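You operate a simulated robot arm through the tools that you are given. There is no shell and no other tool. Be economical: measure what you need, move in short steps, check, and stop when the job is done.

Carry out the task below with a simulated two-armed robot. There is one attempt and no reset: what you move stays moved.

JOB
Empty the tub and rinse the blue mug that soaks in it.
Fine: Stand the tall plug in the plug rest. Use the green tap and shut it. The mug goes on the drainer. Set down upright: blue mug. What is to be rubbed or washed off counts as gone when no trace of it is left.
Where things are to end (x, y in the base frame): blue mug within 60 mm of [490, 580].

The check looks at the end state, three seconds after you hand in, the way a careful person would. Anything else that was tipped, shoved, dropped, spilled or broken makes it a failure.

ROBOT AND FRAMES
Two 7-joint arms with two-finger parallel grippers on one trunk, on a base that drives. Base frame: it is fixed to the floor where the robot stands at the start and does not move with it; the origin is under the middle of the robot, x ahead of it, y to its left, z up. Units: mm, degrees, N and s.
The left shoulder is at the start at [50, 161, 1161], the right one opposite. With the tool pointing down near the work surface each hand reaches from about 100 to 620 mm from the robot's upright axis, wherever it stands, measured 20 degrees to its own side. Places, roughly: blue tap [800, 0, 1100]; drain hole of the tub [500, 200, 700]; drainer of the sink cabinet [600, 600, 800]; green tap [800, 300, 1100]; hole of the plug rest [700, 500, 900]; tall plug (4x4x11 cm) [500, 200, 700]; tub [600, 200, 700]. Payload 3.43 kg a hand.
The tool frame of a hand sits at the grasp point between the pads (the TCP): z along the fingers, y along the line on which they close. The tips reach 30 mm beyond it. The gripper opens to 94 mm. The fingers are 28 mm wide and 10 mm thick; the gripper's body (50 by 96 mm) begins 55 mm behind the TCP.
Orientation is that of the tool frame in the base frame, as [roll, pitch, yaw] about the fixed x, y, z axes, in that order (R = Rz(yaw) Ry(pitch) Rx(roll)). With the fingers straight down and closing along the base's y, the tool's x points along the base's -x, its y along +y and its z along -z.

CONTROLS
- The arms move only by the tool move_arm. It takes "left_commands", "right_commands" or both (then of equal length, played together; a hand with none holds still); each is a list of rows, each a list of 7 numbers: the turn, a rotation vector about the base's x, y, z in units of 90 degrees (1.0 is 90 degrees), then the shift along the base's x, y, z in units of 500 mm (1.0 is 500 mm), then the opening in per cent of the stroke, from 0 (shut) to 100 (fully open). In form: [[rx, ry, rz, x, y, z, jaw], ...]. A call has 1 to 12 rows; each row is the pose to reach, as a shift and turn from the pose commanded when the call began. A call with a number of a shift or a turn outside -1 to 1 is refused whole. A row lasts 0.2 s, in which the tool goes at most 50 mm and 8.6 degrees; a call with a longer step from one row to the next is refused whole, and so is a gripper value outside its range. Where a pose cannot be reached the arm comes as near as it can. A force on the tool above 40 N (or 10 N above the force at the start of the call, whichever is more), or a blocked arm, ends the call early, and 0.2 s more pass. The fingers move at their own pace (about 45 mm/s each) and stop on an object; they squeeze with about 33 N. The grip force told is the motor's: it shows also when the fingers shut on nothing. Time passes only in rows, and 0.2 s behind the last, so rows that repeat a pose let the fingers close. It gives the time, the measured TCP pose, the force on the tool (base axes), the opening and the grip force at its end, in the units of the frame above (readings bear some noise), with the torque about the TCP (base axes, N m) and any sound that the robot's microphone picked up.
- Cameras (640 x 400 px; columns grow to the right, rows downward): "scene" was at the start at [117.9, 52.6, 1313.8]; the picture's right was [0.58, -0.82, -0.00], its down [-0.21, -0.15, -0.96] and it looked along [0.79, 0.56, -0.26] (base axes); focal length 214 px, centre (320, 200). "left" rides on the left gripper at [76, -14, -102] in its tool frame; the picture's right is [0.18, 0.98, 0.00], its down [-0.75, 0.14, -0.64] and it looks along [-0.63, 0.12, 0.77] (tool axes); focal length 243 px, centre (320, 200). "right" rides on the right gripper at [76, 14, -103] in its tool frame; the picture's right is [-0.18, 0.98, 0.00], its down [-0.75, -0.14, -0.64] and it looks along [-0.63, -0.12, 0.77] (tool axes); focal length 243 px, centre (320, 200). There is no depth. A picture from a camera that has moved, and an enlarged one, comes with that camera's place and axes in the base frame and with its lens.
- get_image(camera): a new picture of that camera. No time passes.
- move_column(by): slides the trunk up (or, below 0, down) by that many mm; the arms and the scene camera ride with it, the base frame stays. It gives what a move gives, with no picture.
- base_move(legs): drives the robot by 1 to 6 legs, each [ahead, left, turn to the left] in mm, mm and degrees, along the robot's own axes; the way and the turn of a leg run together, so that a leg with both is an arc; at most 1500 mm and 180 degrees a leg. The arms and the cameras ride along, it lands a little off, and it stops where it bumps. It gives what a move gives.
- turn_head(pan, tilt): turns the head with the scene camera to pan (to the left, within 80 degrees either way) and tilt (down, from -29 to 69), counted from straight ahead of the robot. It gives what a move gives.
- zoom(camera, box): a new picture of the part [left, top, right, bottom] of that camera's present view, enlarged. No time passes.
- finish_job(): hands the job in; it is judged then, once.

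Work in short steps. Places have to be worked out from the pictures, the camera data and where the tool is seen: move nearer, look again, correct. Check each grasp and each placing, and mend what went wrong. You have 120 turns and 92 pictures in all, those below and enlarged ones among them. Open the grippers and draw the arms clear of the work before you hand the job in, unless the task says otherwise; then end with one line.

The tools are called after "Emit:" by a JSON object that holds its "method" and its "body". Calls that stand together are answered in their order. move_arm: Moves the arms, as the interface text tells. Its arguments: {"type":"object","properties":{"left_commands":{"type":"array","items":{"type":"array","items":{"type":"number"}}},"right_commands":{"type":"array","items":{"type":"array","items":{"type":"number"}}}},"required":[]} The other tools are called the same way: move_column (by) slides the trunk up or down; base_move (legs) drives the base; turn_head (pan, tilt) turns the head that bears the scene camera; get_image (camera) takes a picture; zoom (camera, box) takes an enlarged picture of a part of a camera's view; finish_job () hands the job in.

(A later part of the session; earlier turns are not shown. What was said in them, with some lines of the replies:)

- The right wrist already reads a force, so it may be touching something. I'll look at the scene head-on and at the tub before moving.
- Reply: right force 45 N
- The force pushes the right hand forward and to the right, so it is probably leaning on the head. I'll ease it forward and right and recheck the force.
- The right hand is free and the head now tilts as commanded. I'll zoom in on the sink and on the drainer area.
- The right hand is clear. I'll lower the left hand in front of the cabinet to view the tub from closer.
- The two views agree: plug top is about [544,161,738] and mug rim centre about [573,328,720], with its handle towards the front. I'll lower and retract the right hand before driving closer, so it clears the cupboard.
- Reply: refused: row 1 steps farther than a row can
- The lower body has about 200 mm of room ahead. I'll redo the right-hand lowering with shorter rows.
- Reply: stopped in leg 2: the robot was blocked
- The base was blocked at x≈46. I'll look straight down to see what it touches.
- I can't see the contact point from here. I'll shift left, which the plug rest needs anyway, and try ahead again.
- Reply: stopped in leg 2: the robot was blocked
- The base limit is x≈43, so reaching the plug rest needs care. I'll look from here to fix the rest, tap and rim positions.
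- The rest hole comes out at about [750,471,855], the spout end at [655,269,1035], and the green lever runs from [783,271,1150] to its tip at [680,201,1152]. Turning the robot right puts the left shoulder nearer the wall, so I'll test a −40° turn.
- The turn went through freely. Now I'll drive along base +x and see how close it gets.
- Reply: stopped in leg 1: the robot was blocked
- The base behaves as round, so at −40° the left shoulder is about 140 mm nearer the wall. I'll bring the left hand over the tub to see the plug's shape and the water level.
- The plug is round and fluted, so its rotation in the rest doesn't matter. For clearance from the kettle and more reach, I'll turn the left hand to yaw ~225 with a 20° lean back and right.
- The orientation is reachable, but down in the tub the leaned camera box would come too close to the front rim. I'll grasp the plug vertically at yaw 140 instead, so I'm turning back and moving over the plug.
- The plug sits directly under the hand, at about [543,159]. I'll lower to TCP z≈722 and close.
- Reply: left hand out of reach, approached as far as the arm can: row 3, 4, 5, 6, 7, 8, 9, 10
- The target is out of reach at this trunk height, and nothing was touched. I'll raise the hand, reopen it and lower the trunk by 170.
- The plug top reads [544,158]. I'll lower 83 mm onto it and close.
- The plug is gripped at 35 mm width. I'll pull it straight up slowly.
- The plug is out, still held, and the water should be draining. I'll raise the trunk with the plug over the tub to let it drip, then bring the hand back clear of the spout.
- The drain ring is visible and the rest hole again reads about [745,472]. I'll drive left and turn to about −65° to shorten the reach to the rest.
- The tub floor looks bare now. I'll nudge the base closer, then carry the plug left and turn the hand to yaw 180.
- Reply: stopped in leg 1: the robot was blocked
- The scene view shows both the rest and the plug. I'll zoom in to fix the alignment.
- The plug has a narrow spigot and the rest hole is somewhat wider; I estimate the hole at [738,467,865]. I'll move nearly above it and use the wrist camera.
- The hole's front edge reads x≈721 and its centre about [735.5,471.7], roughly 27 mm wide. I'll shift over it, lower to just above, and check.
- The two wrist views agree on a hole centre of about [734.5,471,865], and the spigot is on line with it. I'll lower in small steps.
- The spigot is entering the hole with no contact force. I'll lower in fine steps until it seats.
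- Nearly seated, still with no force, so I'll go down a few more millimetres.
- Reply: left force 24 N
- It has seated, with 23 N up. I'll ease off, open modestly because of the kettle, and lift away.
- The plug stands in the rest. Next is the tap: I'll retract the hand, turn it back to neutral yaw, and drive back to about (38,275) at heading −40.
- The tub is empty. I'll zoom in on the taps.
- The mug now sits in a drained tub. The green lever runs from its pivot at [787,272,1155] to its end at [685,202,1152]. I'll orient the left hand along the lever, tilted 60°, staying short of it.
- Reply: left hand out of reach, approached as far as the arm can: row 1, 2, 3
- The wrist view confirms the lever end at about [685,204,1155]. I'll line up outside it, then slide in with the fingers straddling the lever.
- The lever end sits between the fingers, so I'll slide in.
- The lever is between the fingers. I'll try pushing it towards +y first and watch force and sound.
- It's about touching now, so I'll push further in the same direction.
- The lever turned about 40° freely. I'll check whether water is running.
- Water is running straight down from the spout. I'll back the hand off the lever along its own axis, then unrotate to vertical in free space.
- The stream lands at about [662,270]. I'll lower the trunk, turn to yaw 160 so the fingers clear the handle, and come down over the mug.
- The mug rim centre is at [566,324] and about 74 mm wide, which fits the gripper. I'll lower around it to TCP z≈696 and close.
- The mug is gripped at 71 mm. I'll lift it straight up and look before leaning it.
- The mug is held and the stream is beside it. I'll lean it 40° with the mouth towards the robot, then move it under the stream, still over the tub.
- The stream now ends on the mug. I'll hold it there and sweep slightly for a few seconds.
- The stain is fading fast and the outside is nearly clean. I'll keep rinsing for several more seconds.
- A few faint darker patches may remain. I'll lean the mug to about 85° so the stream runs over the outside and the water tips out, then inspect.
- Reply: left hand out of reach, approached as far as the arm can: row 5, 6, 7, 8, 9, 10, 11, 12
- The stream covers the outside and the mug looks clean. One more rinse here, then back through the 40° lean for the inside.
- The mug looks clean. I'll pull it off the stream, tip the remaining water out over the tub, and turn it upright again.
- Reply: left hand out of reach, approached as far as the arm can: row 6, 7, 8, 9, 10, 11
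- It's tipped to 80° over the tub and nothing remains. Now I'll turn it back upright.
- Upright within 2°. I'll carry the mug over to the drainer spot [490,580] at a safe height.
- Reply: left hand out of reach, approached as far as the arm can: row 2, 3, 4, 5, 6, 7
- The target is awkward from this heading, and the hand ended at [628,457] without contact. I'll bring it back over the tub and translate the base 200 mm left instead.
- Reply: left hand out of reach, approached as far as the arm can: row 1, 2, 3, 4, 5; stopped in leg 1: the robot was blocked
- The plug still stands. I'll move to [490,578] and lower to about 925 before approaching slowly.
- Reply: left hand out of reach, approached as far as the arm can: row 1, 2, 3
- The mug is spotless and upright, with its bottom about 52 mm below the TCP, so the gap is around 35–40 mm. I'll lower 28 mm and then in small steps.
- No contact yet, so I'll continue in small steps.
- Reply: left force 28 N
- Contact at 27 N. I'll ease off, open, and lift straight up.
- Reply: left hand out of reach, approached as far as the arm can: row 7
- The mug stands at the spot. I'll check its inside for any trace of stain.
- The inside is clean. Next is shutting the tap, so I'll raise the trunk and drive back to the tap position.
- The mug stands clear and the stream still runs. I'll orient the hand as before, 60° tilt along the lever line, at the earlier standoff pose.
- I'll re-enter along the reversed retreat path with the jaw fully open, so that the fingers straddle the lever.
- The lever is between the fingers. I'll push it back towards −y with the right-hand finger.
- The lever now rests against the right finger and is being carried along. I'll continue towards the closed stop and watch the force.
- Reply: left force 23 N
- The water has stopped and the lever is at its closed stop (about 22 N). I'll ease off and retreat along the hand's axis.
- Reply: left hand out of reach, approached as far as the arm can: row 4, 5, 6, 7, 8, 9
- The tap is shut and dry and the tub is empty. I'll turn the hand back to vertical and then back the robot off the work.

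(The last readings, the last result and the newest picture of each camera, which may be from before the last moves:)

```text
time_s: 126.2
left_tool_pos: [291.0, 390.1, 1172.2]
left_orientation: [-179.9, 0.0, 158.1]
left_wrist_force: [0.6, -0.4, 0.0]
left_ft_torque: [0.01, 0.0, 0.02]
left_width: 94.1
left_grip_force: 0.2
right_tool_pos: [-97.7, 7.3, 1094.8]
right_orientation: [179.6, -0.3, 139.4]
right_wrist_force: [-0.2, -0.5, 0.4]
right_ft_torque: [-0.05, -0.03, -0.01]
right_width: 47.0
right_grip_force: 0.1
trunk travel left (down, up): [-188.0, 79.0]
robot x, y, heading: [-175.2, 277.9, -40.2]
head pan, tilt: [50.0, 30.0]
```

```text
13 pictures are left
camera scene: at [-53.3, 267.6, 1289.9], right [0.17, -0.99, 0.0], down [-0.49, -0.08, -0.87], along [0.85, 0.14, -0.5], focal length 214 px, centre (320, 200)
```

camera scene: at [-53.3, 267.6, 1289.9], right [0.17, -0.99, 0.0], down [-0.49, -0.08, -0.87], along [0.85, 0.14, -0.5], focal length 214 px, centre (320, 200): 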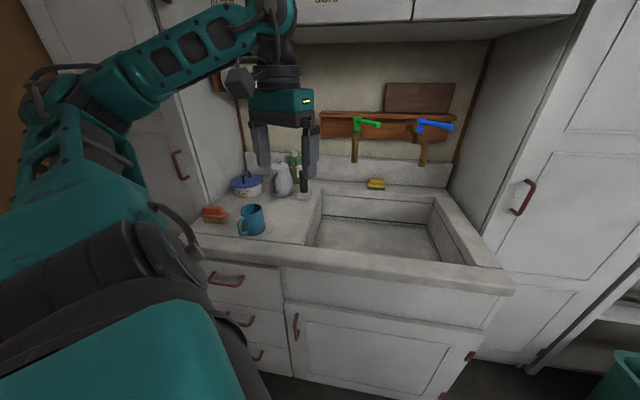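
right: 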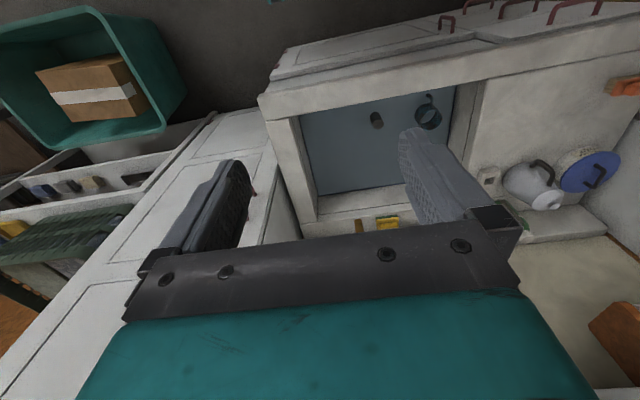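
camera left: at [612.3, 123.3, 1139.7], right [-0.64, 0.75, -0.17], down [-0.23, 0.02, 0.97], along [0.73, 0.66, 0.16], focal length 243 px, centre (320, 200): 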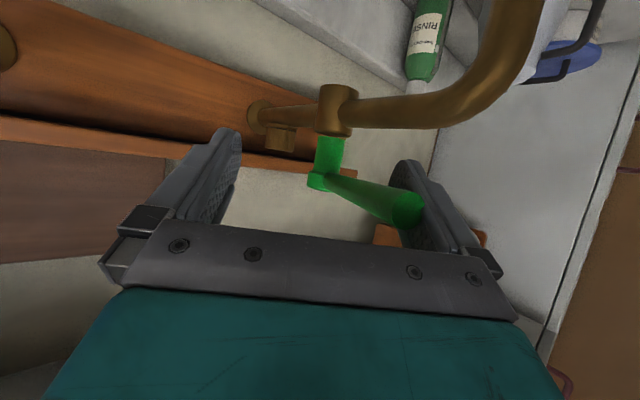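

Emit:
{"method": "zoom", "body": {"camera": "scene", "box": [190, 100, 470, 270]}}

```text
2.29 times, centred on (330, 185) of scene
camera zoom: at [-53.3, 267.6, 1289.9], right [0.17, -0.99, 0.0], down [-0.49, -0.08, -0.87], along [0.85, 0.14, -0.5], focal length 490 px, centre (297, 234)
```

zoom: 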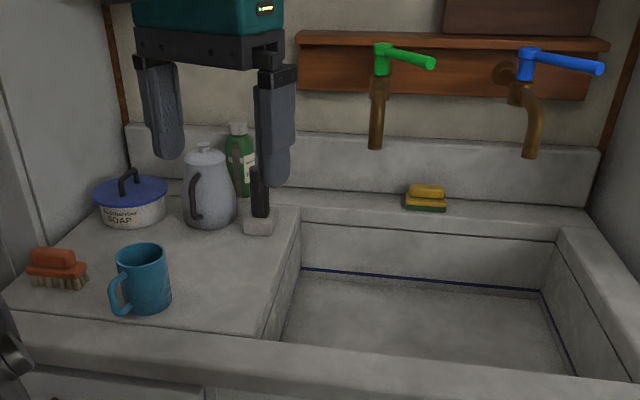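

Everything is in place: the plug is in its rest, the green tap is shut, the tub is empty, and the clean mug stands upright on the drainer. The arms are clear and the working (left) gripper is open, so I'm handing in.

Emit:
{"method": "finish_job", "body": {}}

```text
The job is handed in.
```

The tub is empty, the tall plug stands in its rest, and the green tap is shut. The rinsed blue mug, with no stain visible inside or out, stands upright on the drainer at about [486, 581].
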